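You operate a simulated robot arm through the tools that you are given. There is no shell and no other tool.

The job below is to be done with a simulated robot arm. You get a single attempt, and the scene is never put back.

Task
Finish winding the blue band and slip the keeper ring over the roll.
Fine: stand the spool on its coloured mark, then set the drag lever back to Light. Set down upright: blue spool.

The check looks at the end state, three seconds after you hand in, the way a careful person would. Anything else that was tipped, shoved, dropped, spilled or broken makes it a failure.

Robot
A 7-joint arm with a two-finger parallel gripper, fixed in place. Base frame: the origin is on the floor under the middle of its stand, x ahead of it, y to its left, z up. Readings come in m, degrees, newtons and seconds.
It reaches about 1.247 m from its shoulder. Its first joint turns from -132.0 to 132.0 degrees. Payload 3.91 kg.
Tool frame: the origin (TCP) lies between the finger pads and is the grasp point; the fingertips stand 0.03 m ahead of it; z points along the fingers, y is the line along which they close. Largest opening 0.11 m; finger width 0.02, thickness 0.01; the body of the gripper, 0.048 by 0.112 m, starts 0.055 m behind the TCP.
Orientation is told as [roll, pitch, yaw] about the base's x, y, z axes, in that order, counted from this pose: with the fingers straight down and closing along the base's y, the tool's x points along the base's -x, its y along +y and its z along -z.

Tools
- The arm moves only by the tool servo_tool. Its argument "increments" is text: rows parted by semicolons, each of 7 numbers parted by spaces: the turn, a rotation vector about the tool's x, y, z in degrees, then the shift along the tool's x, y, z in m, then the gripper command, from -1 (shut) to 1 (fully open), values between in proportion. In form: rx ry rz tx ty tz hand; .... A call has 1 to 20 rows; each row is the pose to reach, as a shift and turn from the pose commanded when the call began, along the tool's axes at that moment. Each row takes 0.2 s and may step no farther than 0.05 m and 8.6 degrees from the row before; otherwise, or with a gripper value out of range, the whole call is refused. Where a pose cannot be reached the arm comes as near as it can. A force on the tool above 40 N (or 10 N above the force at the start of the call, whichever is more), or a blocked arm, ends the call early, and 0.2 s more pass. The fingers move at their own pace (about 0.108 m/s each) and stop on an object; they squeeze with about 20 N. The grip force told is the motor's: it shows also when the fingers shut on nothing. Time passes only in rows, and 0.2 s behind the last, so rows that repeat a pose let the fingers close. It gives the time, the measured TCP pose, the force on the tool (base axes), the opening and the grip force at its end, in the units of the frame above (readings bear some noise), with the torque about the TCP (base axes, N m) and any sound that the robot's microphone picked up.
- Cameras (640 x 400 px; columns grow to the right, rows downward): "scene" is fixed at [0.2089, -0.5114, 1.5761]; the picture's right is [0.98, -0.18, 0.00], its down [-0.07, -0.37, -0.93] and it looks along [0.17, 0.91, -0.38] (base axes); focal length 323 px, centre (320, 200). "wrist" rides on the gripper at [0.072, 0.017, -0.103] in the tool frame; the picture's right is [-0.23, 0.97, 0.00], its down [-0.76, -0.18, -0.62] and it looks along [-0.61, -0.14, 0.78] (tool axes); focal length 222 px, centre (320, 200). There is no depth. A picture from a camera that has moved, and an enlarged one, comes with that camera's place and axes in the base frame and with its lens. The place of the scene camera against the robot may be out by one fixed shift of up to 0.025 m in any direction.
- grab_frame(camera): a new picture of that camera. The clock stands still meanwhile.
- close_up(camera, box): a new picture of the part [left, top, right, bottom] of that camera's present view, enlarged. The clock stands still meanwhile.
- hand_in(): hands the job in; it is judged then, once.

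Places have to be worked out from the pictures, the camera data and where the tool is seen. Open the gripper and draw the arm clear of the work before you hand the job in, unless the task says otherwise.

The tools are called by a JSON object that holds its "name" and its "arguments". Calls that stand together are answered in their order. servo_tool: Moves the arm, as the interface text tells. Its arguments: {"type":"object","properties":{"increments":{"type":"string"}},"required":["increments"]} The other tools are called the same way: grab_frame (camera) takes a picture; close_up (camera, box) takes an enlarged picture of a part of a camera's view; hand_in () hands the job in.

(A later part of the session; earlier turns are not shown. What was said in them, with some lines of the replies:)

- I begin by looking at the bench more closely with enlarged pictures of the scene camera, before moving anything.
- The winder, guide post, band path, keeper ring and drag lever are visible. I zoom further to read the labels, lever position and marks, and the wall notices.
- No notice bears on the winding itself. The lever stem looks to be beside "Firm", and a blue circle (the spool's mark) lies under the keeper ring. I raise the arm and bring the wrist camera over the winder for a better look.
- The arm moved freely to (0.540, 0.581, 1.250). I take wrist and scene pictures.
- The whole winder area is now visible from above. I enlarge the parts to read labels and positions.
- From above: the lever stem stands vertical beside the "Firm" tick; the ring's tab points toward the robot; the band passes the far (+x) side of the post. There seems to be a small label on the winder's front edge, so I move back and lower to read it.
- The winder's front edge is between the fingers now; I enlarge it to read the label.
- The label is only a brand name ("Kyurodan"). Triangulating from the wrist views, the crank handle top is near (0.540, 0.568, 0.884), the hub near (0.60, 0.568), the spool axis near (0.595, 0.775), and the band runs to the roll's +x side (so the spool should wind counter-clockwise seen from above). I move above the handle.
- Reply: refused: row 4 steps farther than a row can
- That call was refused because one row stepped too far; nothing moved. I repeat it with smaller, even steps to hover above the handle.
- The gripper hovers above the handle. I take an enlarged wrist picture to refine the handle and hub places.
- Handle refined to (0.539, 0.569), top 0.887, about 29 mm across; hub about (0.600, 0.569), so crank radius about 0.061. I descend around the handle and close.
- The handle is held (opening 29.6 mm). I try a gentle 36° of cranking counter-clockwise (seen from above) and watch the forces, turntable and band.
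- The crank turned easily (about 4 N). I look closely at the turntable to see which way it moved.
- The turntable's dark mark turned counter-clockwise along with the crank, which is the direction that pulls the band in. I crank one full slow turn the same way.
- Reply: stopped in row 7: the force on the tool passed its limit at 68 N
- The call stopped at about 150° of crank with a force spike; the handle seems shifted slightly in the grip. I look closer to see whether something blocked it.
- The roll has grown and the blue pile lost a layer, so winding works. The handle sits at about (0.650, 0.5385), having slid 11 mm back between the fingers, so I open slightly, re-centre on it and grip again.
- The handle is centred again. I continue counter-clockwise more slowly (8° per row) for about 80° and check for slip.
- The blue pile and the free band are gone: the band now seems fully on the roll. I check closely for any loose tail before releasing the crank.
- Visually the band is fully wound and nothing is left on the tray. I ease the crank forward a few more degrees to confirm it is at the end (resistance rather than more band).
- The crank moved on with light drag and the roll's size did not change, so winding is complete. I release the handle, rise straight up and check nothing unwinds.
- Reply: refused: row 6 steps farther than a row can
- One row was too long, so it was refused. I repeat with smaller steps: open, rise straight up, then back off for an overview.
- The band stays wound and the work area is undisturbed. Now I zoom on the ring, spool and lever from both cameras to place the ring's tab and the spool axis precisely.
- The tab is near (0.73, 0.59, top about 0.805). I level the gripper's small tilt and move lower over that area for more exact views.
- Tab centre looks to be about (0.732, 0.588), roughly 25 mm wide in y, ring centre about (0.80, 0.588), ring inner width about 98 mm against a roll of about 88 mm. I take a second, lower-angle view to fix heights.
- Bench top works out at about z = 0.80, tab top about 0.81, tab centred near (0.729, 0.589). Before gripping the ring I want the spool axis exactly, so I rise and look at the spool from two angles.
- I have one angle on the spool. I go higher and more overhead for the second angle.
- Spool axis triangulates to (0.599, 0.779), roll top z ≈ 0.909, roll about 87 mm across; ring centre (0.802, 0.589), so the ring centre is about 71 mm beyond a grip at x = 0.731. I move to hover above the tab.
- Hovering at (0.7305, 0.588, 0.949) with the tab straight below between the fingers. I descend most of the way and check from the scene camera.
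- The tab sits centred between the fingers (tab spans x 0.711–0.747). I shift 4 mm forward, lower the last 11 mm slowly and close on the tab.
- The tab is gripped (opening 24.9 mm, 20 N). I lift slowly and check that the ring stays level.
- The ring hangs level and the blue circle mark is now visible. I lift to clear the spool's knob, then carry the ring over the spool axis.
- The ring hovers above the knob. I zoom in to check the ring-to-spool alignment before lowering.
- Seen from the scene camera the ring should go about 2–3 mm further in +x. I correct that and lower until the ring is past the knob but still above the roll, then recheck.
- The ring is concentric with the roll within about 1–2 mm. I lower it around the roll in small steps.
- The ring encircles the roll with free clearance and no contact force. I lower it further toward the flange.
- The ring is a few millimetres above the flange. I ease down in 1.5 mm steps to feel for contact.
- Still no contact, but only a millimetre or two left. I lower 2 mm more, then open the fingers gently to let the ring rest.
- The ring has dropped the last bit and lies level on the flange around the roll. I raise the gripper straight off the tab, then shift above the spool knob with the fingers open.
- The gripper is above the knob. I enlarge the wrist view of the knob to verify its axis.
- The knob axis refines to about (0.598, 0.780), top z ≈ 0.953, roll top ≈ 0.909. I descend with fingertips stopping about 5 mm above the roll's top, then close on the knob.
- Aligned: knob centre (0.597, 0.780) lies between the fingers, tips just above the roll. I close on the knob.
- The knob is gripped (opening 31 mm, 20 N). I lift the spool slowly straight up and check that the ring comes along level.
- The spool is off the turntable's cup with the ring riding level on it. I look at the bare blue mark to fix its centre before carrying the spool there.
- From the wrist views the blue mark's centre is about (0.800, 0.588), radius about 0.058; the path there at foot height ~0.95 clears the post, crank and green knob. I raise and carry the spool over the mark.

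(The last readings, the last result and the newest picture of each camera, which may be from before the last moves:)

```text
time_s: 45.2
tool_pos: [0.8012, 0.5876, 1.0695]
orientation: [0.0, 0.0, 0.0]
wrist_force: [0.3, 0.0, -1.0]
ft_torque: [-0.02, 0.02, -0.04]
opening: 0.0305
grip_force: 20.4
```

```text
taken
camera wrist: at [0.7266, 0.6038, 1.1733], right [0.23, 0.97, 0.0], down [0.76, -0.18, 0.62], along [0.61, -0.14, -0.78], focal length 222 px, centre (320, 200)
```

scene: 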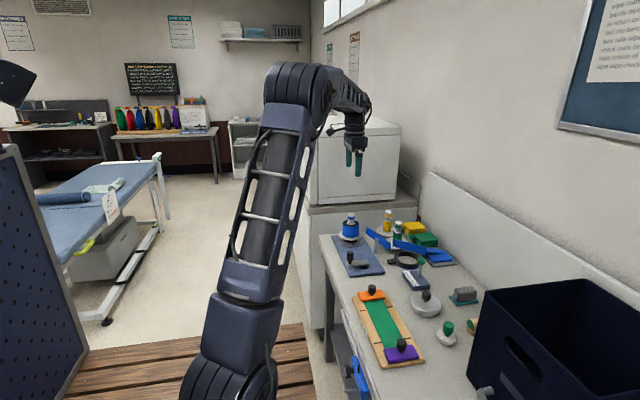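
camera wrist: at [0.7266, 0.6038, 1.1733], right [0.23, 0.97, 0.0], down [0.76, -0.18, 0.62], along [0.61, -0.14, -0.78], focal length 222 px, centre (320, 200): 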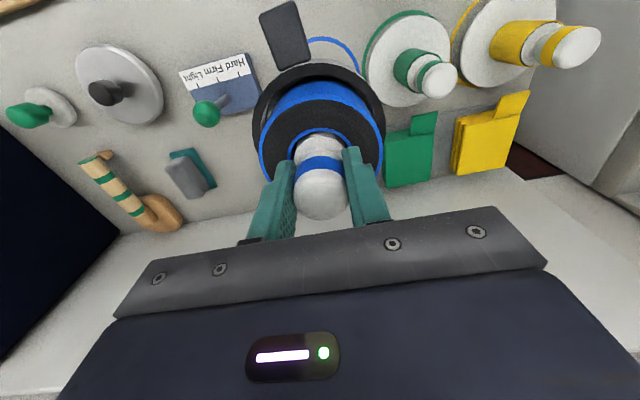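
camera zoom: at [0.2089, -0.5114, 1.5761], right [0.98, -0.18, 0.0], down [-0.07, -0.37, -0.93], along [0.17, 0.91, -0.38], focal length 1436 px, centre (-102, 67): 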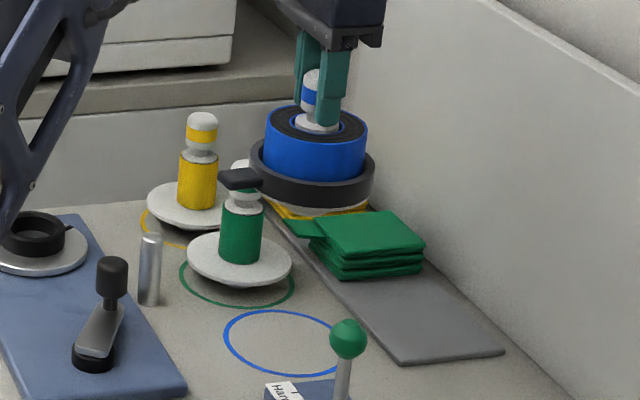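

Hovering over the mark at (0.801, 0.588). I lower the spool to a few centimetres above the bench and check its surroundings.

{"name": "servo_tool", "arguments": {"increments": "0 0 0 0.001 0.0002 0.025 -1; 0 0 0 0.001 0.0002 0.05 -1; 0 0 0 0.001 0.0002 0.075 -1; 0 0 0 0.001 0.0002 0.1 -1; 0 0 0 0.001 0.0002 0.12 -1; 0 0 0 0.001 0.0002 0.12 -1"}}

{"name": "close_up", "arguments": {"camera": "scene", "box": [375, 215, 455, 285]}}

{"name": "grab_frame", "arguments": {"camera": "wrist"}}

```text
time_s: 46.6
tool_pos: [0.7993, 0.5875, 0.9494]
orientation: [0.0, 0.0, 0.1]
wrist_force: [-1.1, -0.1, -0.8]
ft_torque: [0.04, 0.03, -0.02]
opening: 0.0304
grip_force: 19.5
```

```text
5.71 times, centred on (415, 250) of scene
camera zoom: at [0.2089, -0.5114, 1.5761], right [0.98, -0.18, 0.0], down [-0.07, -0.37, -0.93], along [0.17, 0.91, -0.38], focal length 1846 px, centre (-223, -86)
```

zoom: 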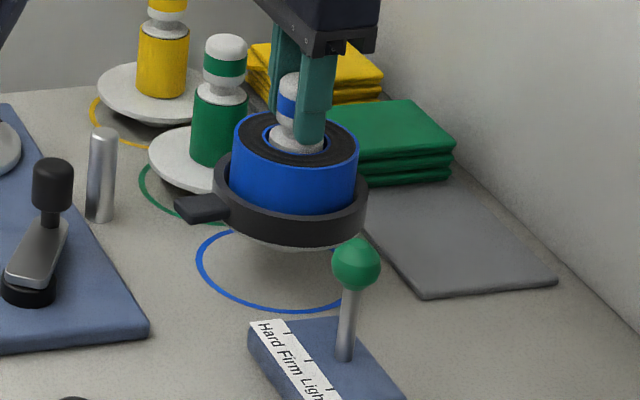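

```text
taken
camera wrist: at [0.7256, 0.6039, 1.0539], right [0.23, 0.97, 0.0], down [0.76, -0.18, 0.62], along [0.61, -0.14, -0.78], focal length 222 px, centre (320, 200)
```

wrist: 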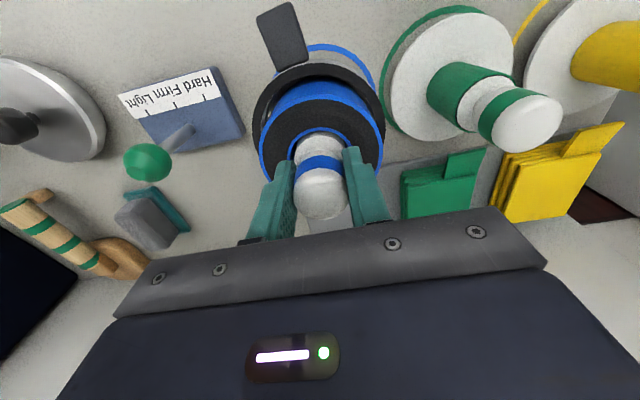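

Well positioned, with about a centimetre to the green flange. I lower toward the bench in small steps and watch for contact.

{"name": "servo_tool", "arguments": {"increments": "0 0 0 0 0 0.006 -1; 0 0 0 0 0 0.011 -1; 0 0 0 0 0 0.015 -1; 0 0 0 0 0 0.018 -1; 0 0 0 0 0 0.018 -1"}}

{"name": "close_up", "arguments": {"camera": "scene", "box": [385, 225, 445, 275]}}

```text
time_s: 47.8
tool_pos: [0.7996, 0.5869, 0.9325]
orientation: [0.0, 0.1, 0.1]
wrist_force: [0.4, 0.6, -1.4]
ft_torque: [0.01, 0.03, 0.0]
opening: 0.0307
grip_force: 20.5
```

```text
8.00 times, centred on (415, 250) of scene
camera zoom: at [0.2089, -0.5114, 1.5761], right [0.98, -0.18, 0.0], down [-0.07, -0.37, -0.93], along [0.17, 0.91, -0.38], focal length 2584 px, centre (-440, -200)
```

zoom: 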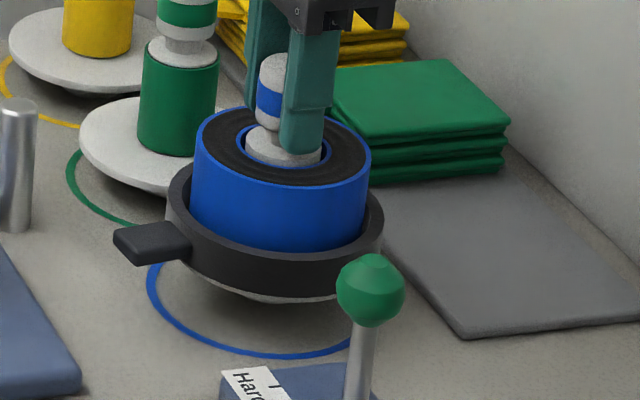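

By comparison with the green spool, the blue one is about 4–5 mm above its resting height. I lower by 1 mm steps to feel contact.

{"name": "servo_tool", "arguments": {"increments": "0 0 0 0 0 0.001 -1; 0 0 0 0 0 0.002 -1; 0 0 0 0 0 0.003 -1; 0 0 0 0 0 0.004 -1; 0 0 0 0 0 0.004 -1"}}

```text
time_s: 49.0
tool_pos: [0.799, 0.5859, 0.9276]
orientation: [-0.1, 0.0, 0.1]
wrist_force: [1.0, -0.7, -1.1]
ft_torque: [-0.03, 0.0, 0.0]
opening: 0.0306
grip_force: 20.3
```

No contact yet (z 0.928, force about −1 N). I go on down a few more millimetres.

{"name": "servo_tool", "arguments": {"increments": "0 0 0 0 0.0005 0.001 -1; 0 0 0 0 0.001 0.002 -1; 0 0 0 0 0.001 0.003 -1; 0 0 0 0 0.001 0.003 -1"}}

{"name": "close_up", "arguments": {"camera": "scene", "box": [385, 225, 445, 275]}}

```text
time_s: 50.0
tool_pos: [0.7991, 0.5891, 0.9248]
orientation: [0.0, 0.0, 0.1]
wrist_force: [0.3, -0.5, -1.4]
ft_torque: [0.03, -0.02, 0.0]
opening: 0.0304
grip_force: 20.4
```

```text
8.00 times, centred on (415, 250) of scene
camera zoom: at [0.2089, -0.5114, 1.5761], right [0.98, -0.18, 0.0], down [-0.07, -0.37, -0.93], along [0.17, 0.91, -0.38], focal length 2584 px, centre (-440, -200)
```

zoom: 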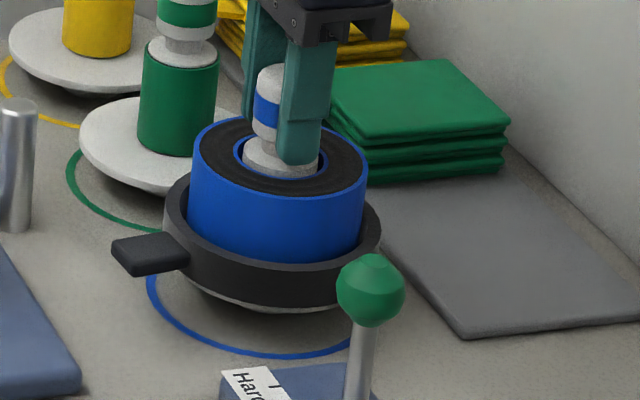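

The flange-to-mark spacing now nearly matches the green spool's. I continue 1 mm at a time to find the touch.

{"name": "servo_tool", "arguments": {"increments": "0 0 0 0 0 0.001 -1; 0 0 0 0 0 0.002 -1; 0 0 0 0 0 0.002 -1"}}

{"name": "close_up", "arguments": {"camera": "scene", "box": [395, 245, 435, 275]}}

```text
time_s: 50.8
tool_pos: [0.7985, 0.589, 0.9231]
orientation: [0.0, 0.0, 0.1]
wrist_force: [-0.5, 0.2, -2.3]
ft_torque: [-0.02, 0.01, -0.02]
opening: 0.0309
grip_force: 20.0
```

```text
13.33 times, centred on (415, 260) of scene
camera zoom: at [0.2089, -0.5114, 1.5761], right [0.98, -0.18, 0.0], down [-0.07, -0.37, -0.93], along [0.17, 0.91, -0.38], focal length 4306 px, centre (-947, -600)
```

zoom: 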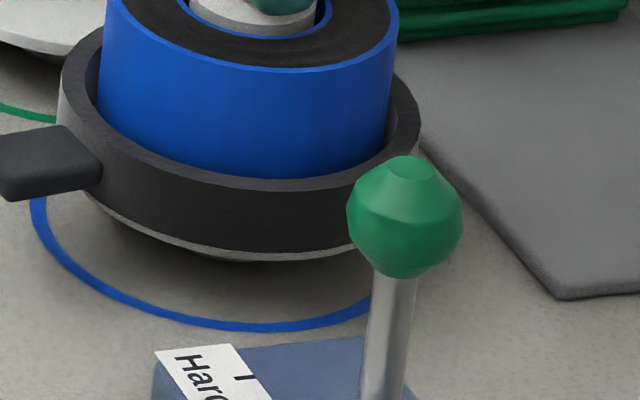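

Still no touch. I lower another 2 mm.

{"name": "servo_tool", "arguments": {"increments": "0 0 0 0 0 0.001 -1; 0 0 0 0 0 0.002 -1; 0 0 0 0 0 0.002 -1"}}

```text
time_s: 51.6
tool_pos: [0.7988, 0.5888, 0.9228]
orientation: [0.1, -0.1, 0.1]
wrist_force: [-1.0, 0.8, 14.6]
ft_torque: [-0.02, 0.13, -0.08]
opening: 0.0305
grip_force: 20.4
```

Contact is felt (14.6 N up at z ≈ 0.923): the spool stands on the bench. I ease off the press, then open the fingers slowly.

{"name": "servo_tool", "arguments": {"increments": "0 0 0 0 0 -0.001 -1; 0 0 0 0 0 -0.0015 -1; 0 0 0 0 0 -0.0015 -0.4; 0 0 0 0 0 -0.0015 -0.2; 0 0 0 0 0 -0.0015 0; 0 0 0 0 0 -0.0015 0"}}

{"name": "close_up", "arguments": {"camera": "scene", "box": [385, 225, 445, 275]}}

{"name": "grab_frame", "arguments": {"camera": "wrist"}}

```text
time_s: 53.0
tool_pos: [0.7994, 0.5886, 0.9229]
orientation: [0.0, 0.1, 0.1]
wrist_force: [-0.7, -0.1, 0.2]
ft_torque: [-0.01, 0.0, 0.01]
opening: 0.0549
grip_force: 0.0
```

```text
8.00 times, centred on (415, 250) of scene
camera zoom: at [0.2089, -0.5114, 1.5761], right [0.98, -0.18, 0.0], down [-0.07, -0.37, -0.93], along [0.17, 0.91, -0.38], focal length 2584 px, centre (-440, -200)
```

zoom: 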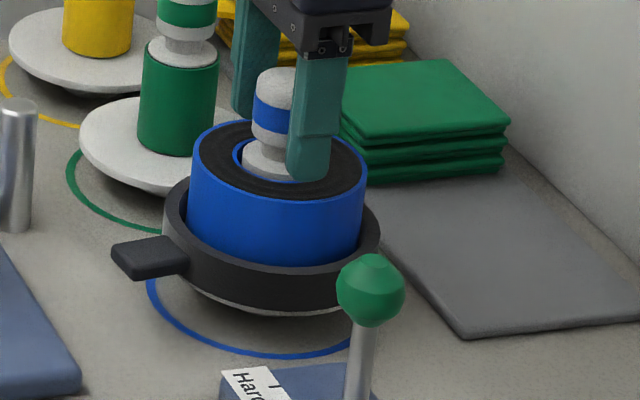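

```text
taken
camera wrist: at [0.7253, 0.6052, 1.0262], right [0.23, 0.97, 0.0], down [0.76, -0.18, 0.62], along [0.61, -0.14, -0.78], focal length 222 px, centre (320, 200)
```

wrist: 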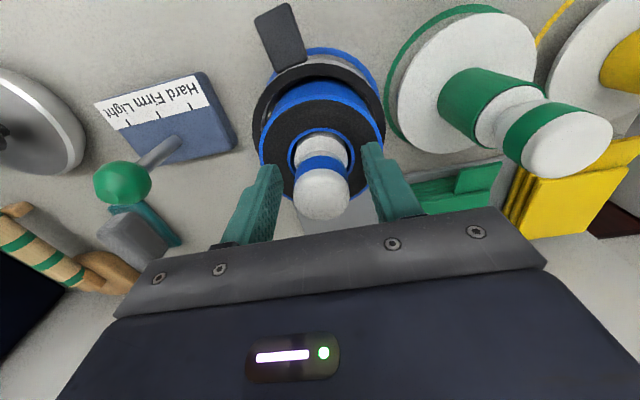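

The spool stands by itself, released. I raise the gripper straight up and back off to view the result and the lever from above.

{"name": "servo_tool", "arguments": {"increments": "0 0 0 0 0 -0.03 0; 0 0 0 0 0 -0.07 0; 0 0 0 0 0 -0.11 0; 0 0 0 0 0 -0.15 0; 0 0 0 0.035 -0.005 -0.18 0.3; 0 0 0 0.075 -0.01 -0.2 0.6; 0 0 0 0.11 -0.015 -0.22 1; 0 0 0 0.14 -0.02 -0.24 1; 0 0 0 0.14 -0.02 -0.24 1"}}

{"name": "grab_frame", "arguments": {"camera": "wrist"}}

{"name": "close_up", "arguments": {"camera": "scene", "box": [375, 215, 455, 295]}}

```text
time_s: 55.0
tool_pos: [0.6598, 0.5691, 1.1625]
orientation: [0.0, 0.0, 0.0]
wrist_force: [0.7, 0.4, -1.0]
ft_torque: [0.02, 0.03, -0.01]
opening: 0.1098
grip_force: 0.1
```

```text
taken
camera wrist: at [0.5856, 0.5856, 1.266], right [0.23, 0.97, 0.0], down [0.76, -0.18, 0.62], along [0.61, -0.14, -0.78], focal length 222 px, centre (320, 200)
```

wrist: 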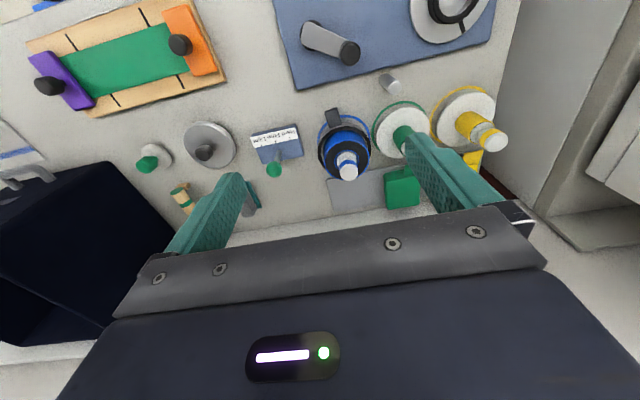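

```text
5.00 times, centred on (415, 255) of scene
camera zoom: at [0.2089, -0.5114, 1.5761], right [0.98, -0.18, 0.0], down [-0.07, -0.37, -0.93], along [0.17, 0.91, -0.38], focal length 1615 px, centre (-155, -75)
```

zoom: 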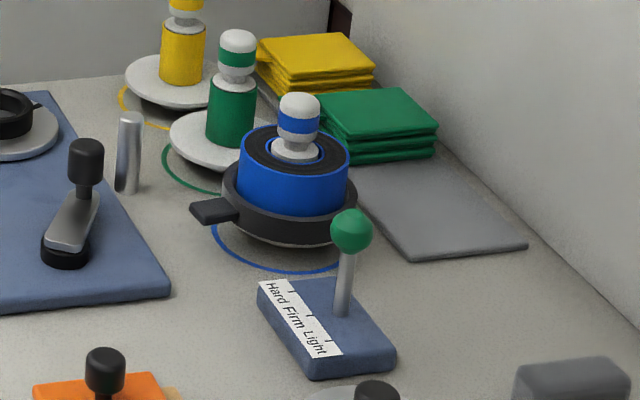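

I enlarge the wrist view to check the spool's centring on its mark and measure the lever box.

{"name": "close_up", "arguments": {"camera": "wrist", "box": [300, 90, 400, 190]}}

{"name": "close_up", "arguments": {"camera": "wrist", "box": [230, 110, 330, 190]}}

{"name": "close_up", "arguments": {"camera": "scene", "box": [390, 250, 440, 295]}}

```text
4.00 times, centred on (350, 140) of wrist
camera zoom: at [0.5856, 0.5856, 1.266], right [0.23, 0.97, 0.0], down [0.76, -0.18, 0.62], along [0.61, -0.14, -0.78], focal length 888 px, centre (200, 440)
```

zoom: 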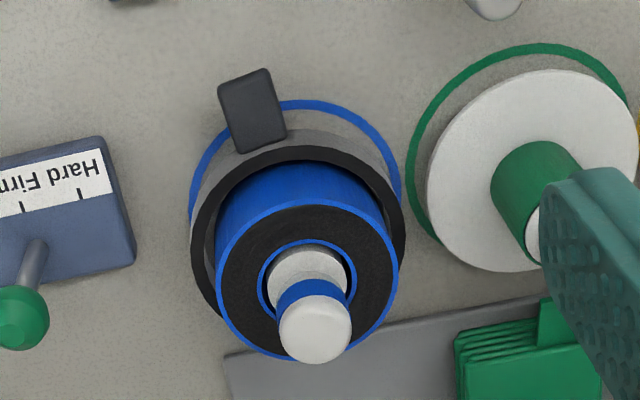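

```text
5.00 times, centred on (280, 150) of wrist
camera zoom: at [0.5856, 0.5856, 1.266], right [0.23, 0.97, 0.0], down [0.76, -0.18, 0.62], along [0.61, -0.14, -0.78], focal length 1111 px, centre (520, 450)
```

zoom: 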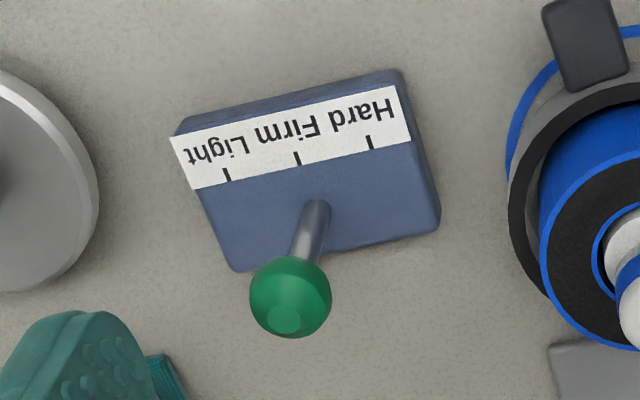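

```text
8.89 times, centred on (415, 272) of scene
camera zoom: at [0.2089, -0.5114, 1.5761], right [0.98, -0.18, 0.0], down [-0.07, -0.37, -0.93], along [0.17, 0.91, -0.38], focal length 2871 px, centre (-524, -444)
```

zoom: 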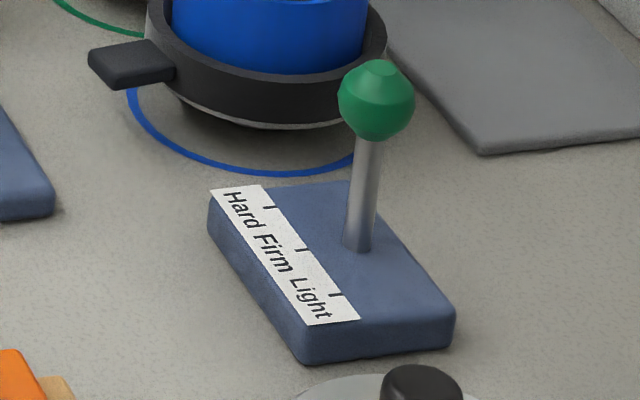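

The spool is centred on its mark and upright. The lever stem stands vertical at "Firm"; its ball is near (0.783, 0.447, 0.892), and "Light" lies about 31 mm toward −y. I move above the ball with the fingers part-open to straddle it.

{"name": "servo_tool", "arguments": {"increments": "0 0 0 -0.0205 -0.0204 0.03 0.5; 0 0 0 -0.0411 -0.0407 0.06 0; 0 0 0 -0.0616 -0.061 0.09 -0.09; 0 0 0 -0.0821 -0.0814 0.12 -0.09; 0 0 0 -0.1027 -0.1018 0.15 -0.09; 0 0 0 -0.1232 -0.1221 0.1825 -0.09; 0 0 0 -0.1232 -0.1221 0.1825 -0.09"}}

{"name": "close_up", "arguments": {"camera": "scene", "box": [380, 205, 460, 295]}}

{"name": "grab_frame", "arguments": {"camera": "wrist"}}

```text
time_s: 56.6
tool_pos: [0.7832, 0.4471, 0.9789]
orientation: [0.1, 0.1, 0.1]
wrist_force: [-0.1, -0.1, 0.7]
ft_torque: [0.01, -0.01, -0.02]
opening: 0.0502
grip_force: 0.1
```

```text
4.44 times, centred on (420, 250) of scene
camera zoom: at [0.2089, -0.5114, 1.5761], right [0.98, -0.18, 0.0], down [-0.07, -0.37, -0.93], along [0.17, 0.91, -0.38], focal length 1436 px, centre (-124, -22)
```

zoom: 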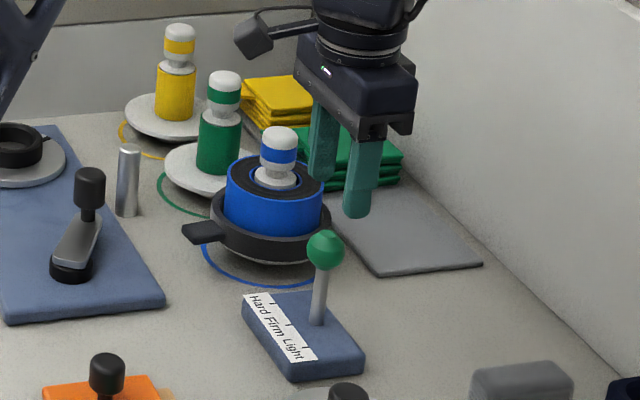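

```text
taken
camera wrist: at [0.7088, 0.4627, 1.0823], right [0.23, 0.97, 0.0], down [0.76, -0.18, 0.62], along [0.61, -0.14, -0.78], focal length 222 px, centre (320, 200)
```

wrist: 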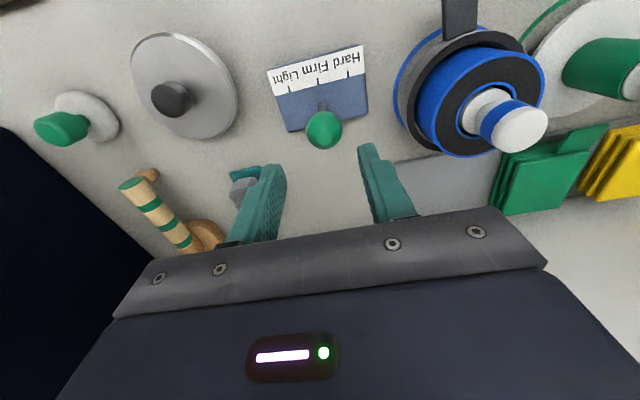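

The ball refines to (0.782, 0.449). I descend so the fingers straddle it (tips at about 0.865).

{"name": "servo_tool", "arguments": {"increments": "0 0 0 0.0005 0.001 0.03 -0.09; 0 0 0 0.001 0.0015 0.06 -0.09; 0 0 0 0.001 0.0015 0.084 -0.09; 0 0 0 0.001 0.0015 0.084 -0.09"}}

{"name": "close_up", "arguments": {"camera": "scene", "box": [380, 225, 450, 295]}}

{"name": "close_up", "arguments": {"camera": "wrist", "box": [220, 60, 420, 230]}}

```text
time_s: 57.6
tool_pos: [0.7821, 0.4486, 0.8947]
orientation: [0.0, 0.0, 0.1]
wrist_force: [0.3, 0.4, -0.3]
ft_torque: [0.02, 0.01, 0.01]
opening: 0.0503
grip_force: 0.0
```

```text
5.71 times, centred on (415, 260) of scene
camera zoom: at [0.2089, -0.5114, 1.5761], right [0.98, -0.18, 0.0], down [-0.07, -0.37, -0.93], along [0.17, 0.91, -0.38], focal length 1846 px, centre (-223, -143)
```

zoom: 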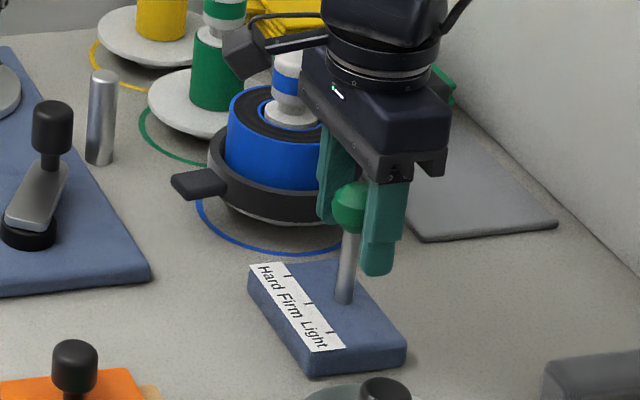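

```text
2.35 times, centred on (320, 145) of wrist
camera zoom: at [0.7076, 0.4645, 0.9997], right [0.23, 0.97, 0.0], down [0.76, -0.18, 0.62], along [0.61, -0.14, -0.78], focal length 523 px, centre (320, 329)
```

zoom: 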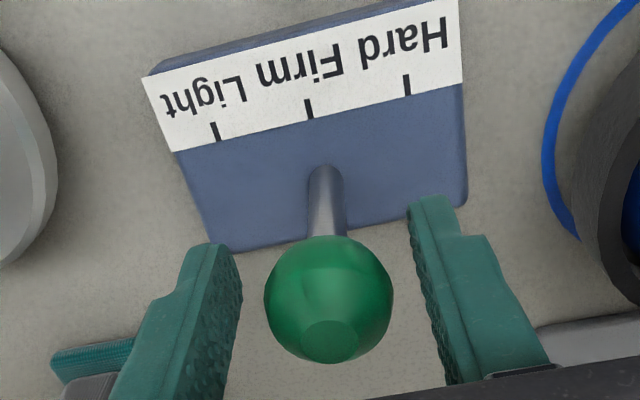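

The ball is centred between the fingers. I push toward Light (−y) 20 mm slowly and see how the lever behaves.

{"name": "servo_tool", "arguments": {"increments": "0 0 0 0 -0.005 0 -0.09; 0 0 0 0 -0.01 0 -0.09; 0 0 0 0 -0.014 0 -0.09; 0 0 0 0 -0.018 0 -0.09; 0 0 0 0 -0.022 0 -0.09; 0 0 0 0 -0.022 0 -0.09"}}

{"name": "close_up", "arguments": {"camera": "wrist", "box": [220, 60, 420, 230]}}

{"name": "close_up", "arguments": {"camera": "scene", "box": [380, 225, 450, 295]}}

```text
time_s: 59.0
tool_pos: [0.7815, 0.427, 0.8958]
orientation: [0.1, 0.0, 0.1]
wrist_force: [0.0, -0.2, 0.4]
ft_torque: [0.01, 0.01, -0.02]
opening: 0.0501
grip_force: 0.1
```

```text
2.35 times, centred on (320, 145) of wrist
camera zoom: at [0.7077, 0.4424, 0.9995], right [0.23, 0.97, 0.0], down [0.76, -0.18, 0.62], along [0.61, -0.14, -0.78], focal length 523 px, centre (320, 329)
```

zoom: 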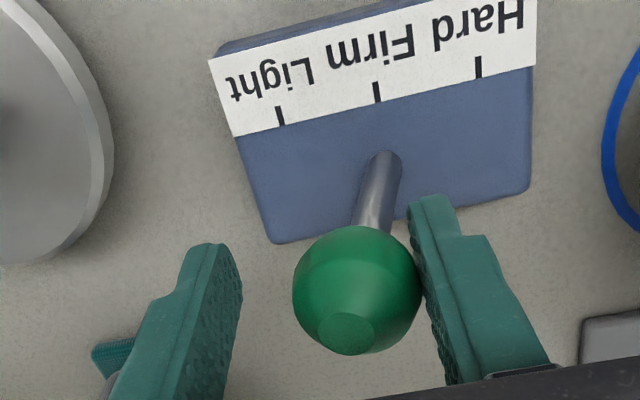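

```text
5.71 times, centred on (415, 260) of scene
camera zoom: at [0.2089, -0.5114, 1.5761], right [0.98, -0.18, 0.0], down [-0.07, -0.37, -0.93], along [0.17, 0.91, -0.38], focal length 1846 px, centre (-223, -143)
```

zoom: 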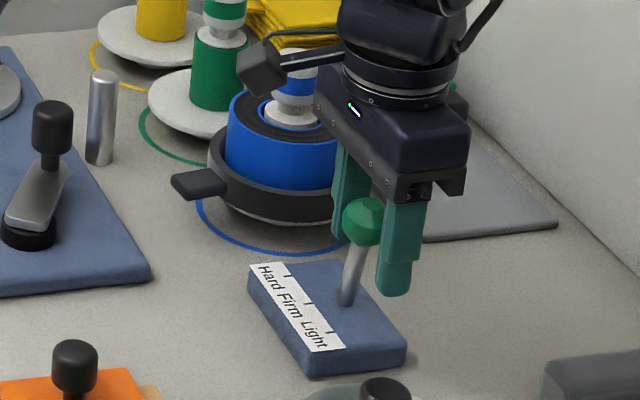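

The lever tilts about its base with little force; the ball has gone about 13 mm. I push on toward the Light tick, about 16 mm more in small steps.

{"name": "servo_tool", "arguments": {"increments": "0 0 0 0 -0.004 0 -0.09; 0 0 0 0 -0.008 0 -0.09; 0 0 0 0 -0.012 0 -0.09; 0 0 0 0 -0.014 0 -0.09; 0 0 0 0 -0.016 0 -0.09; 0 0 0 0 -0.016 0 -0.09"}}

{"name": "close_up", "arguments": {"camera": "wrist", "box": [220, 60, 420, 230]}}

{"name": "close_up", "arguments": {"camera": "scene", "box": [380, 225, 450, 295]}}

```text
time_s: 60.4
tool_pos: [0.7825, 0.4107, 0.8958]
orientation: [0.0, 0.0, 0.2]
wrist_force: [-0.6, 0.0, 0.0]
ft_torque: [0.0, 0.02, -0.01]
opening: 0.0503
grip_force: 0.0
```

```text
2.35 times, centred on (320, 145) of wrist
camera zoom: at [0.7079, 0.4265, 1.0], right [0.23, 0.97, 0.0], down [0.76, -0.18, 0.62], along [0.61, -0.14, -0.78], focal length 523 px, centre (320, 329)
```

zoom: 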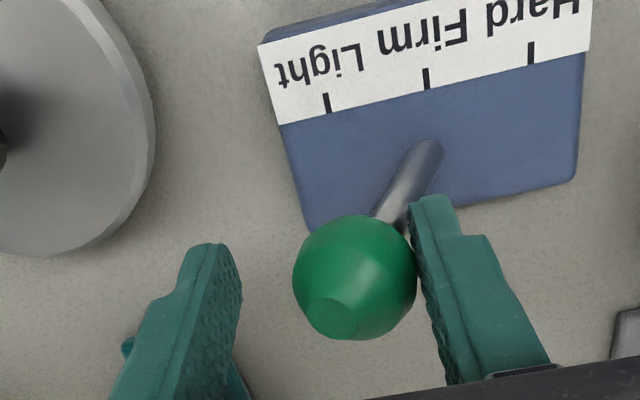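

```text
5.71 times, centred on (415, 260) of scene
camera zoom: at [0.2089, -0.5114, 1.5761], right [0.98, -0.18, 0.0], down [-0.07, -0.37, -0.93], along [0.17, 0.91, -0.38], focal length 1846 px, centre (-223, -143)
```

zoom: 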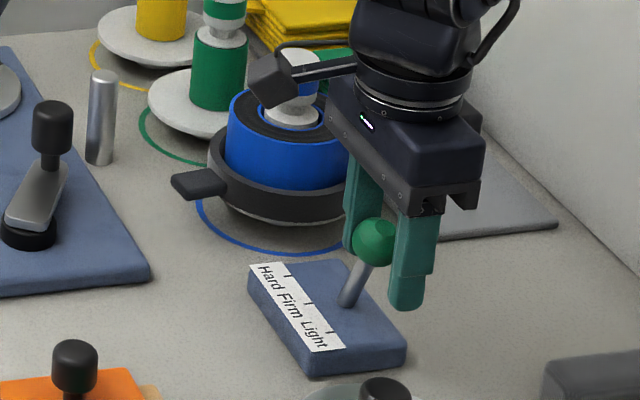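

The ball is now at y ≈ 0.420, nearly level with the Light tick (y ≈ 0.418). I push a little further to see whether there is an end stop there.

{"name": "servo_tool", "arguments": {"increments": "0 0 0 0 -0.001 0 -0.09; 0 0 0 0 -0.002 0 -0.09; 0 0 0 0 -0.003 0 -0.09; 0 0 0 0 -0.003 0 -0.09"}}

{"name": "close_up", "arguments": {"camera": "wrist", "box": [220, 60, 420, 230]}}

```text
time_s: 61.4
tool_pos: [0.7827, 0.408, 0.8963]
orientation: [0.0, -0.1, 0.1]
wrist_force: [0.6, -0.1, 0.7]
ft_torque: [0.01, -0.03, -0.02]
opening: 0.0502
grip_force: 0.2
```

```text
2.35 times, centred on (320, 145) of wrist
camera zoom: at [0.7078, 0.4235, 0.9999], right [0.23, 0.97, 0.0], down [0.76, -0.18, 0.62], along [0.61, -0.14, -0.78], focal length 523 px, centre (320, 329)
```

zoom: 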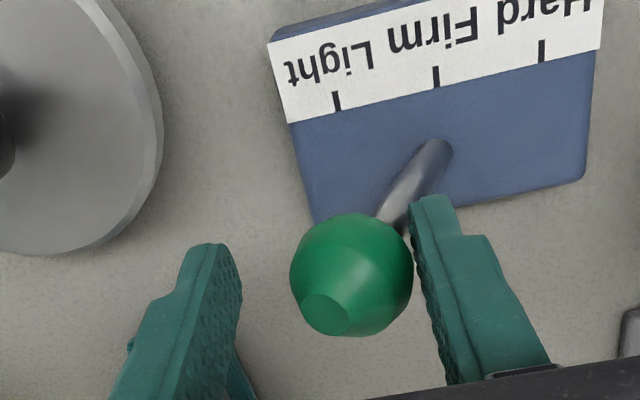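

No stop yet; the ball is at y ≈ 0.415, just at/past the Light tick line. I push 4 mm more to find whether an end stop exists.

{"name": "servo_tool", "arguments": {"increments": "0 0 0 0 -0.001 0 -0.09; 0 0 0 0 -0.002 0 -0.09; 0 0 0 0 -0.003 0 -0.09; 0 0 0 0 -0.004 0 -0.09; 0 0 0 0 -0.004 0 -0.09"}}

{"name": "close_up", "arguments": {"camera": "wrist", "box": [220, 60, 420, 230]}}

{"name": "close_up", "arguments": {"camera": "scene", "box": [395, 240, 445, 295]}}

```text
time_s: 62.6
tool_pos: [0.7822, 0.4036, 0.8961]
orientation: [0.0, 0.0, 0.1]
wrist_force: [0.4, 0.8, 0.1]
ft_torque: [0.03, -0.01, -0.01]
opening: 0.0501
grip_force: 0.3
```

```text
2.35 times, centred on (320, 145) of wrist
camera zoom: at [0.708, 0.4197, 0.9996], right [0.23, 0.97, 0.0], down [0.76, -0.18, 0.62], along [0.61, -0.14, -0.78], focal length 523 px, centre (320, 329)
```

zoom: 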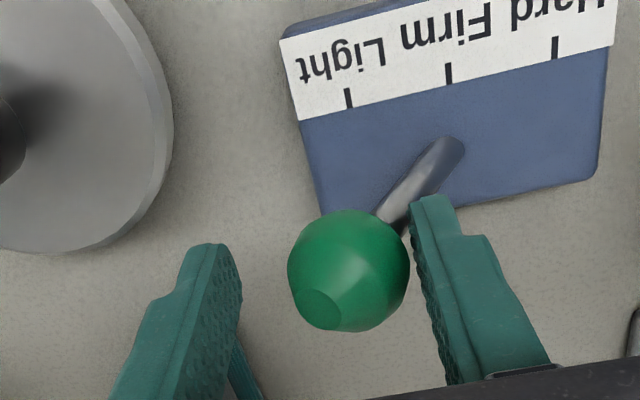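

```text
7.27 times, centred on (420, 268) of scene
camera zoom: at [0.2089, -0.5114, 1.5761], right [0.98, -0.18, 0.0], down [-0.07, -0.37, -0.93], along [0.17, 0.91, -0.38], focal length 2349 px, centre (-407, -291)
```

zoom: 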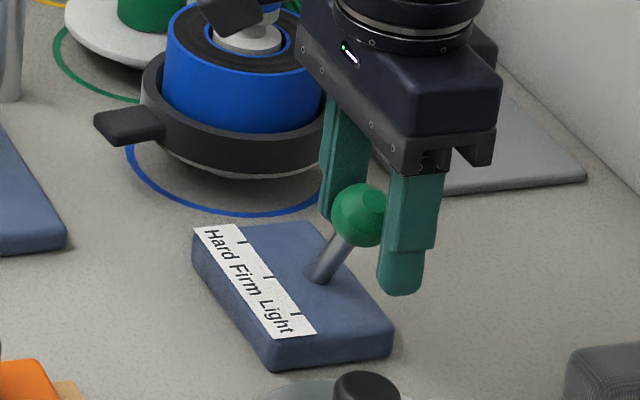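

Still free motion with the ball about 39 mm from Firm's line. I continue slightly lower in small steps to find the end stop, if any.

{"name": "servo_tool", "arguments": {"increments": "0 0 0 0 -0.001 0.002 -0.09; 0 0 0 0 -0.002 0.004 -0.09; 0 0 0 0 -0.004 0.006 -0.09; 0 0 0 0 -0.006 0.006 -0.09; 0 0 0 0 -0.006 0.006 -0.09"}}

{"name": "close_up", "arguments": {"camera": "wrist", "box": [220, 60, 420, 230]}}

{"name": "close_up", "arguments": {"camera": "scene", "box": [395, 240, 445, 295]}}

```text
time_s: 63.8
tool_pos: [0.7821, 0.398, 0.8918]
orientation: [0.3, -0.2, 0.1]
wrist_force: [6.3, 24.7, 26.5]
ft_torque: [1.55, -0.26, -0.24]
opening: 0.0621
grip_force: 12.5
```

```text
2.35 times, centred on (320, 145) of wrist
camera zoom: at [0.7078, 0.4146, 0.9951], right [0.23, 0.97, 0.0], down [0.76, -0.18, 0.62], along [0.61, -0.14, -0.78], focal length 523 px, centre (320, 329)
```

zoom: 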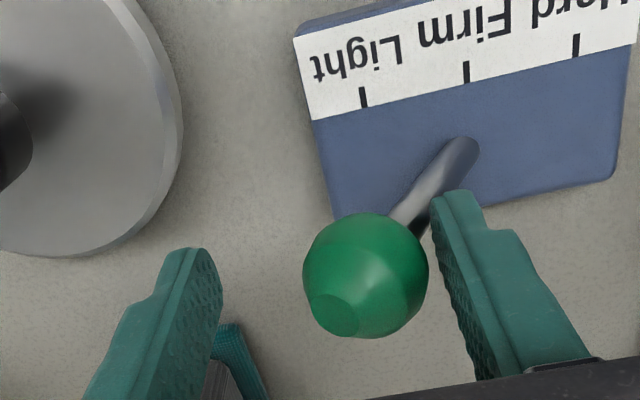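

```text
7.27 times, centred on (420, 268) of scene
camera zoom: at [0.2089, -0.5114, 1.5761], right [0.98, -0.18, 0.0], down [-0.07, -0.37, -0.93], along [0.17, 0.91, -0.38], focal length 2349 px, centre (-407, -291)
```

zoom: 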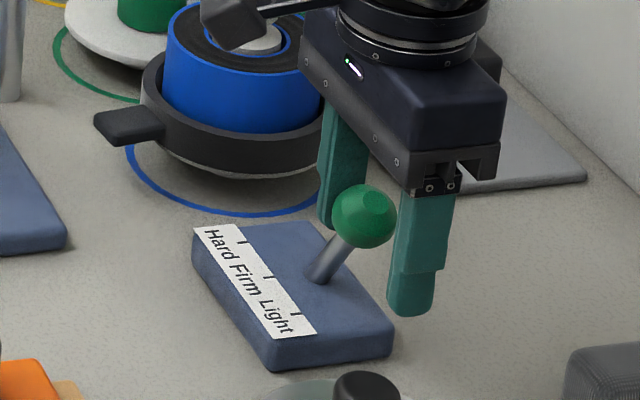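

Now it meets an end stop (25 N) with the ball about 39 mm from Firm, i.e. past the Light tick, which is at 31 mm. I back off the force and use the other finger to nudge the ball back so it stands exactly at the Light tick.

{"name": "servo_tool", "arguments": {"increments": "0 0 0 0 0.004 -0.002 -0.09; 0 0 0 0 0.008 -0.005 -0.09; 0 0 0 0 0.011 -0.005 -0.09; 0 0 0 0 0.011 -0.005 -0.09"}}

{"name": "close_up", "arguments": {"camera": "wrist", "box": [220, 60, 420, 230]}}

```text
time_s: 64.8
tool_pos: [0.781, 0.4073, 0.8941]
orientation: [0.1, 0.0, 0.0]
wrist_force: [0.3, 0.5, 0.3]
ft_torque: [-0.02, -0.01, 0.0]
opening: 0.0501
grip_force: 0.0
```

```text
2.35 times, centred on (320, 145) of wrist
camera zoom: at [0.7081, 0.4239, 0.9982], right [0.23, 0.97, 0.0], down [0.76, -0.18, 0.62], along [0.61, -0.14, -0.78], focal length 523 px, centre (320, 329)
```

zoom: 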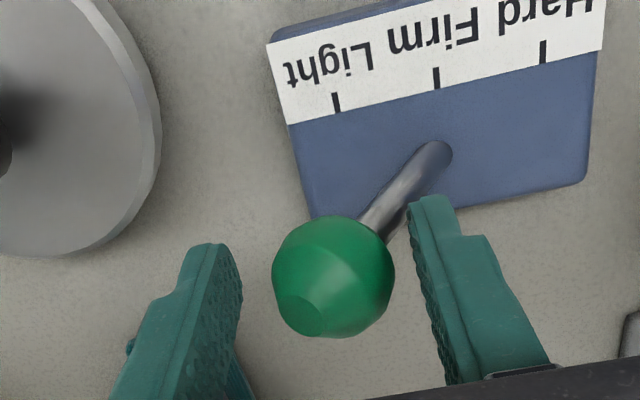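

The lever stays at the end stop (ball y ≈ 0.410) when released. I nudge it back with the −y finger until the ball is level with the Light tick (y ≈ 0.418).

{"name": "servo_tool", "arguments": {"increments": "0 0 0 0 0.004 0 -0.09; 0 0 0 0 0.008 0 -0.09; 0 0 0 0 0.011 0 -0.09; 0 0 0 0 0.0135 0 -0.09; 0 0 0 0 0.0155 0 -0.09; 0 0 0 0 0.0155 0 -0.09"}}

{"name": "close_up", "arguments": {"camera": "wrist", "box": [220, 60, 420, 230]}}

```text
time_s: 66.2
tool_pos: [0.7812, 0.4246, 0.8967]
orientation: [0.0, -0.1, 0.0]
wrist_force: [0.5, -1.1, 0.5]
ft_torque: [0.0, -0.02, 0.0]
opening: 0.0506
grip_force: 0.4
```

```text
2.35 times, centred on (320, 145) of wrist
camera zoom: at [0.7077, 0.4402, 0.9984], right [0.23, 0.97, 0.0], down [0.76, -0.18, 0.62], along [0.61, -0.14, -0.78], focal length 523 px, centre (320, 329)
```

zoom: 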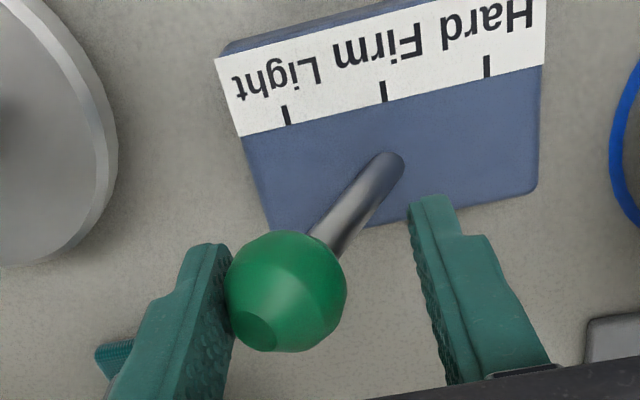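

The ball is in contact at y ≈ 0.413; the Light tick measures 0.419 in the same picture. I nudge 4.5 mm more.

{"name": "servo_tool", "arguments": {"increments": "0 0 0 0 0.0015 0 -0.09; 0 0 0 0 0.003 0 -0.09; 0 0 0 0 0.0045 0 -0.09; 0 0 0 0 0.0045 0 -0.09"}}

{"name": "close_up", "arguments": {"camera": "wrist", "box": [220, 60, 420, 230]}}

{"name": "close_up", "arguments": {"camera": "scene", "box": [395, 240, 445, 295]}}

```text
time_s: 67.2
tool_pos: [0.7824, 0.4295, 0.895]
orientation: [0.0, 0.0, 0.0]
wrist_force: [-0.1, -0.9, 0.6]
ft_torque: [-0.01, 0.01, -0.01]
opening: 0.0503
grip_force: 0.6
```

```text
2.35 times, centred on (320, 145) of wrist
camera zoom: at [0.7076, 0.4445, 0.9985], right [0.23, 0.97, 0.0], down [0.76, -0.18, 0.62], along [0.61, -0.14, -0.78], focal length 523 px, centre (320, 329)
```

zoom: 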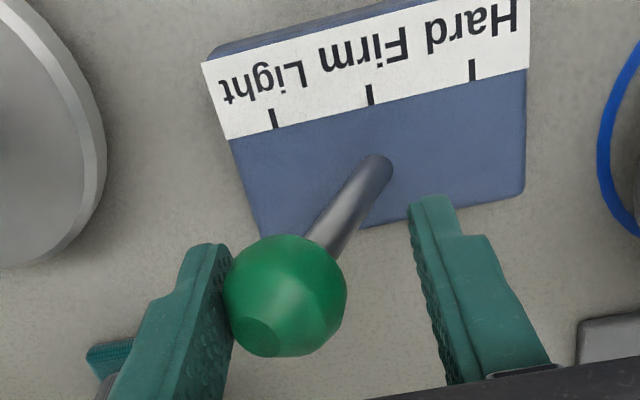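

```text
7.27 times, centred on (420, 268) of scene
camera zoom: at [0.2089, -0.5114, 1.5761], right [0.98, -0.18, 0.0], down [-0.07, -0.37, -0.93], along [0.17, 0.91, -0.38], focal length 2349 px, centre (-407, -291)
```

zoom: 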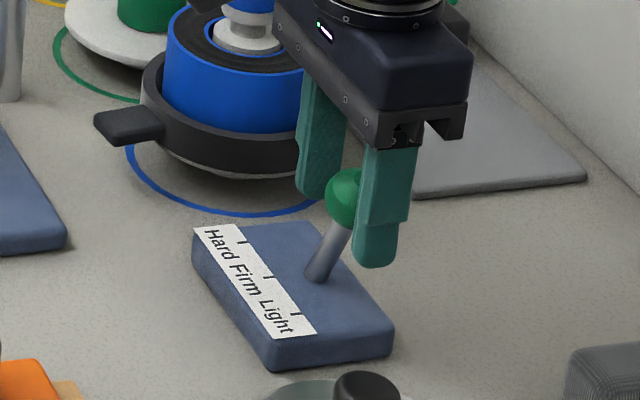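

The ball (y ≈ 0.417) now lines up with the Light tick (0.418). I free the finger from the ball and lift straight up, then back off to verify everything.

{"name": "servo_tool", "arguments": {"increments": "0 0 0 0 -0.004 0 -0.09; 0 0 0 0 -0.009 0 -0.09; 0 0 0 0 -0.009 -0.03 -0.09; 0 0 0 0 -0.009 -0.07 -0.09; 0 0 0 0 -0.009 -0.11 0; 0 0 0 0.02 0.01 -0.145 0.3; 0 0 0 0.05 0.03 -0.175 0.6; 0 0 0 0.085 0.05 -0.2 1; 0 0 0 0.12 0.075 -0.225 1; 0 0 0 0.15 0.1 -0.25 1; 0 0 0 0.15 0.1 -0.25 1"}}

{"name": "grab_frame", "arguments": {"camera": "wrist"}}

{"name": "close_up", "arguments": {"camera": "scene", "box": [320, 200, 480, 300]}}

{"name": "close_up", "arguments": {"camera": "scene", "box": [385, 235, 445, 295]}}

```text
time_s: 69.6
tool_pos: [0.6317, 0.5277, 1.1451]
orientation: [0.0, 0.1, -0.1]
wrist_force: [0.6, -0.5, -0.8]
ft_torque: [0.03, 0.02, 0.04]
opening: 0.1101
grip_force: 0.2
```

```text
taken
camera wrist: at [0.5572, 0.544, 1.2486], right [0.23, 0.97, 0.0], down [0.76, -0.18, 0.62], along [0.61, -0.14, -0.78], focal length 222 px, centre (320, 200)
```

wrist: 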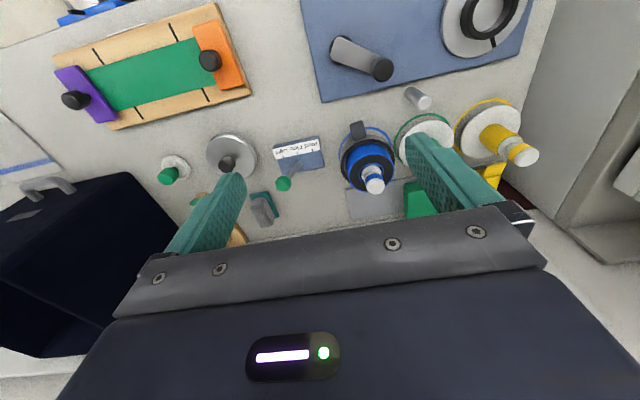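

```text
4.00 times, centred on (400, 250) of scene
camera zoom: at [0.2089, -0.5114, 1.5761], right [0.98, -0.18, 0.0], down [-0.07, -0.37, -0.93], along [0.17, 0.91, -0.38], focal length 1292 px, centre (0, 0)
```

zoom: 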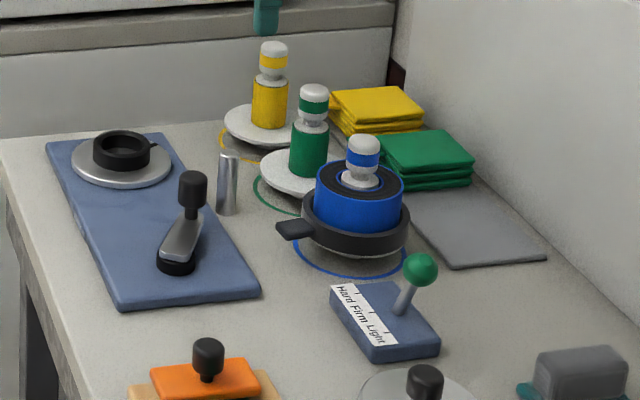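

```text
6.67 times, centred on (415, 265) of scene
camera zoom: at [0.2089, -0.5114, 1.5761], right [0.98, -0.18, 0.0], down [-0.07, -0.37, -0.93], along [0.17, 0.91, -0.38], focal length 2153 px, centre (-313, -233)
```

zoom: 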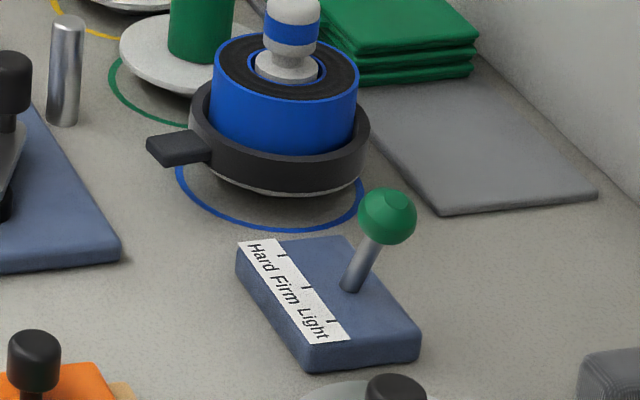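

Everything stands as intended. I take last enlarged overhead views to check the lever's resting place and the spool's centring.

{"name": "close_up", "arguments": {"camera": "wrist", "box": [250, 110, 420, 210]}}

{"name": "close_up", "arguments": {"camera": "wrist", "box": [325, 110, 405, 200]}}

{"name": "grab_frame", "arguments": {"camera": "scene"}}

```text
3.76 times, centred on (335, 160) of wrist
camera zoom: at [0.5572, 0.544, 1.2486], right [0.23, 0.97, 0.0], down [0.76, -0.18, 0.62], along [0.61, -0.14, -0.78], focal length 836 px, centre (264, 351)
```

zoom: 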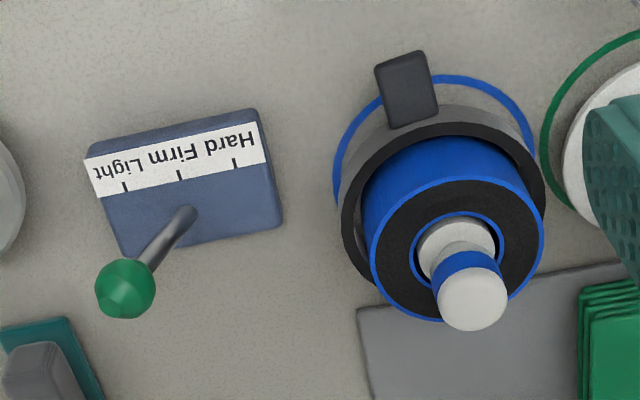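

```text
4.44 times, centred on (365, 155) of wrist
camera zoom: at [0.5572, 0.544, 1.2486], right [0.23, 0.97, 0.0], down [0.76, -0.18, 0.62], along [0.61, -0.14, -0.78], focal length 987 px, centre (120, 400)
```

zoom: 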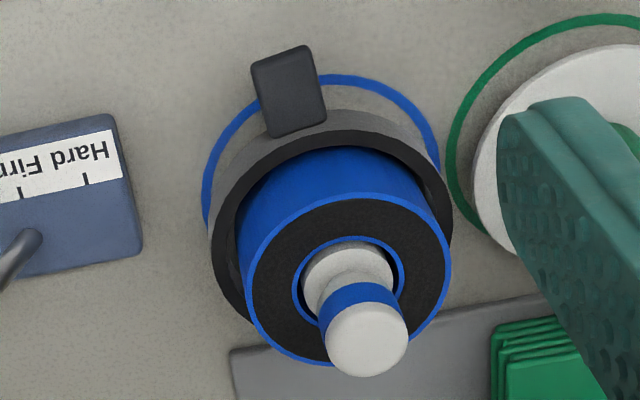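

```text
taken
```

scene: 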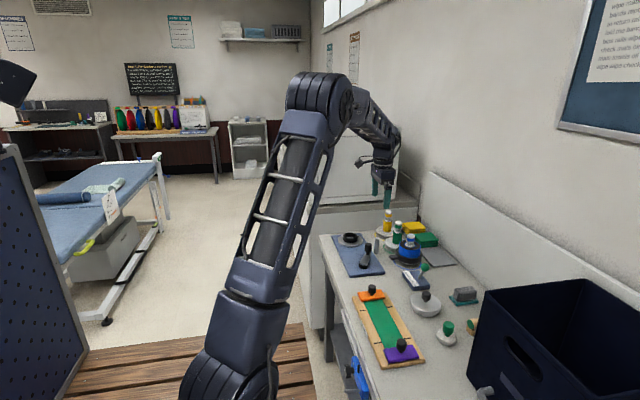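

The spool (0.799, 0.589) is concentric with its mark (0.800, 0.589), the ring lies over the roll, and the lever's ball rests at the Light tick. I draw the arm back to its starting region, gripper open.

{"name": "servo_tool", "arguments": {"increments": "0 0 0 0.04 0.004 0 1; 0 0 0 0.08 0.008 0 1; 0 0 0 0.12 0.012 0.005 1; 0 0 0 0.16 0.016 0.015 1; 0 0 0 0.2 0.02 0.027 1; 0 0 0 0.235 0.022 0.04 1; 0 0 0 0.235 0.022 0.04 1"}}

{"name": "close_up", "arguments": {"camera": "scene", "box": [320, 190, 480, 300]}}

```text
time_s: 71.2
tool_pos: [0.3964, 0.5494, 1.103]
orientation: [0.0, 0.0, 0.1]
wrist_force: [0.0, 0.1, -0.3]
ft_torque: [0.01, 0.02, -0.01]
opening: 0.11
grip_force: 0.1
```

```text
3.64 times, centred on (400, 245) of scene
camera zoom: at [0.2089, -0.5114, 1.5761], right [0.98, -0.18, 0.0], down [-0.07, -0.37, -0.93], along [0.17, 0.91, -0.38], focal length 1174 px, centre (29, 36)
```

zoom: 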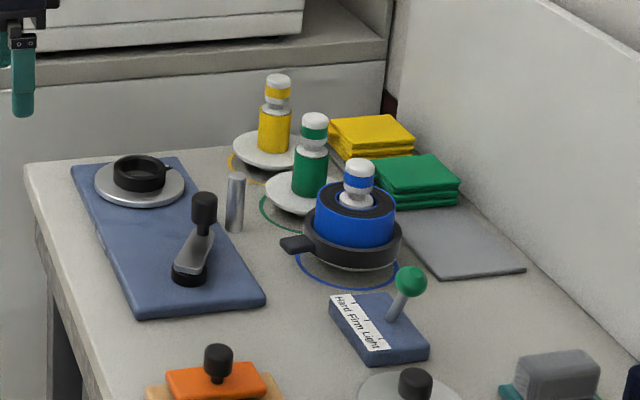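

The arm is clear and open. The band is wound, the ring is over the roll, the blue spool stands upright on its mark, the lever is at Light and nothing else has moved, so I hand the job in.

{"name": "hand_in", "arguments": {}}

```text
The job is handed in.
```

The job is handed in, and the last pictures show every part of it in place. I haven't seen the check's verdict.

- **Winding:** The blue band is fully on the roll. Its tray is empty and I saw no loose tail. The first full turn of the crank stopped partway on a force spike, so I re-gripped the handle and finished more slowly.
- **Keeper ring:** It sits level around the roll, resting on the spool's lower flange.
- **Spool:** It stands upright on the blue circle, centred within about 2 mm, with about a centimetre of space to the green spool.
- **Drag lever:** It was at Firm and is now at Light, with its ball lined up with the Light tick to within about 2 mm. The lever can travel about 8 mm past that tick to its end stop. I took the tick as the setting and moved it back from the stop.

Nothing else on the bench looks moved. The arm is back near its starting position with the gripper open.
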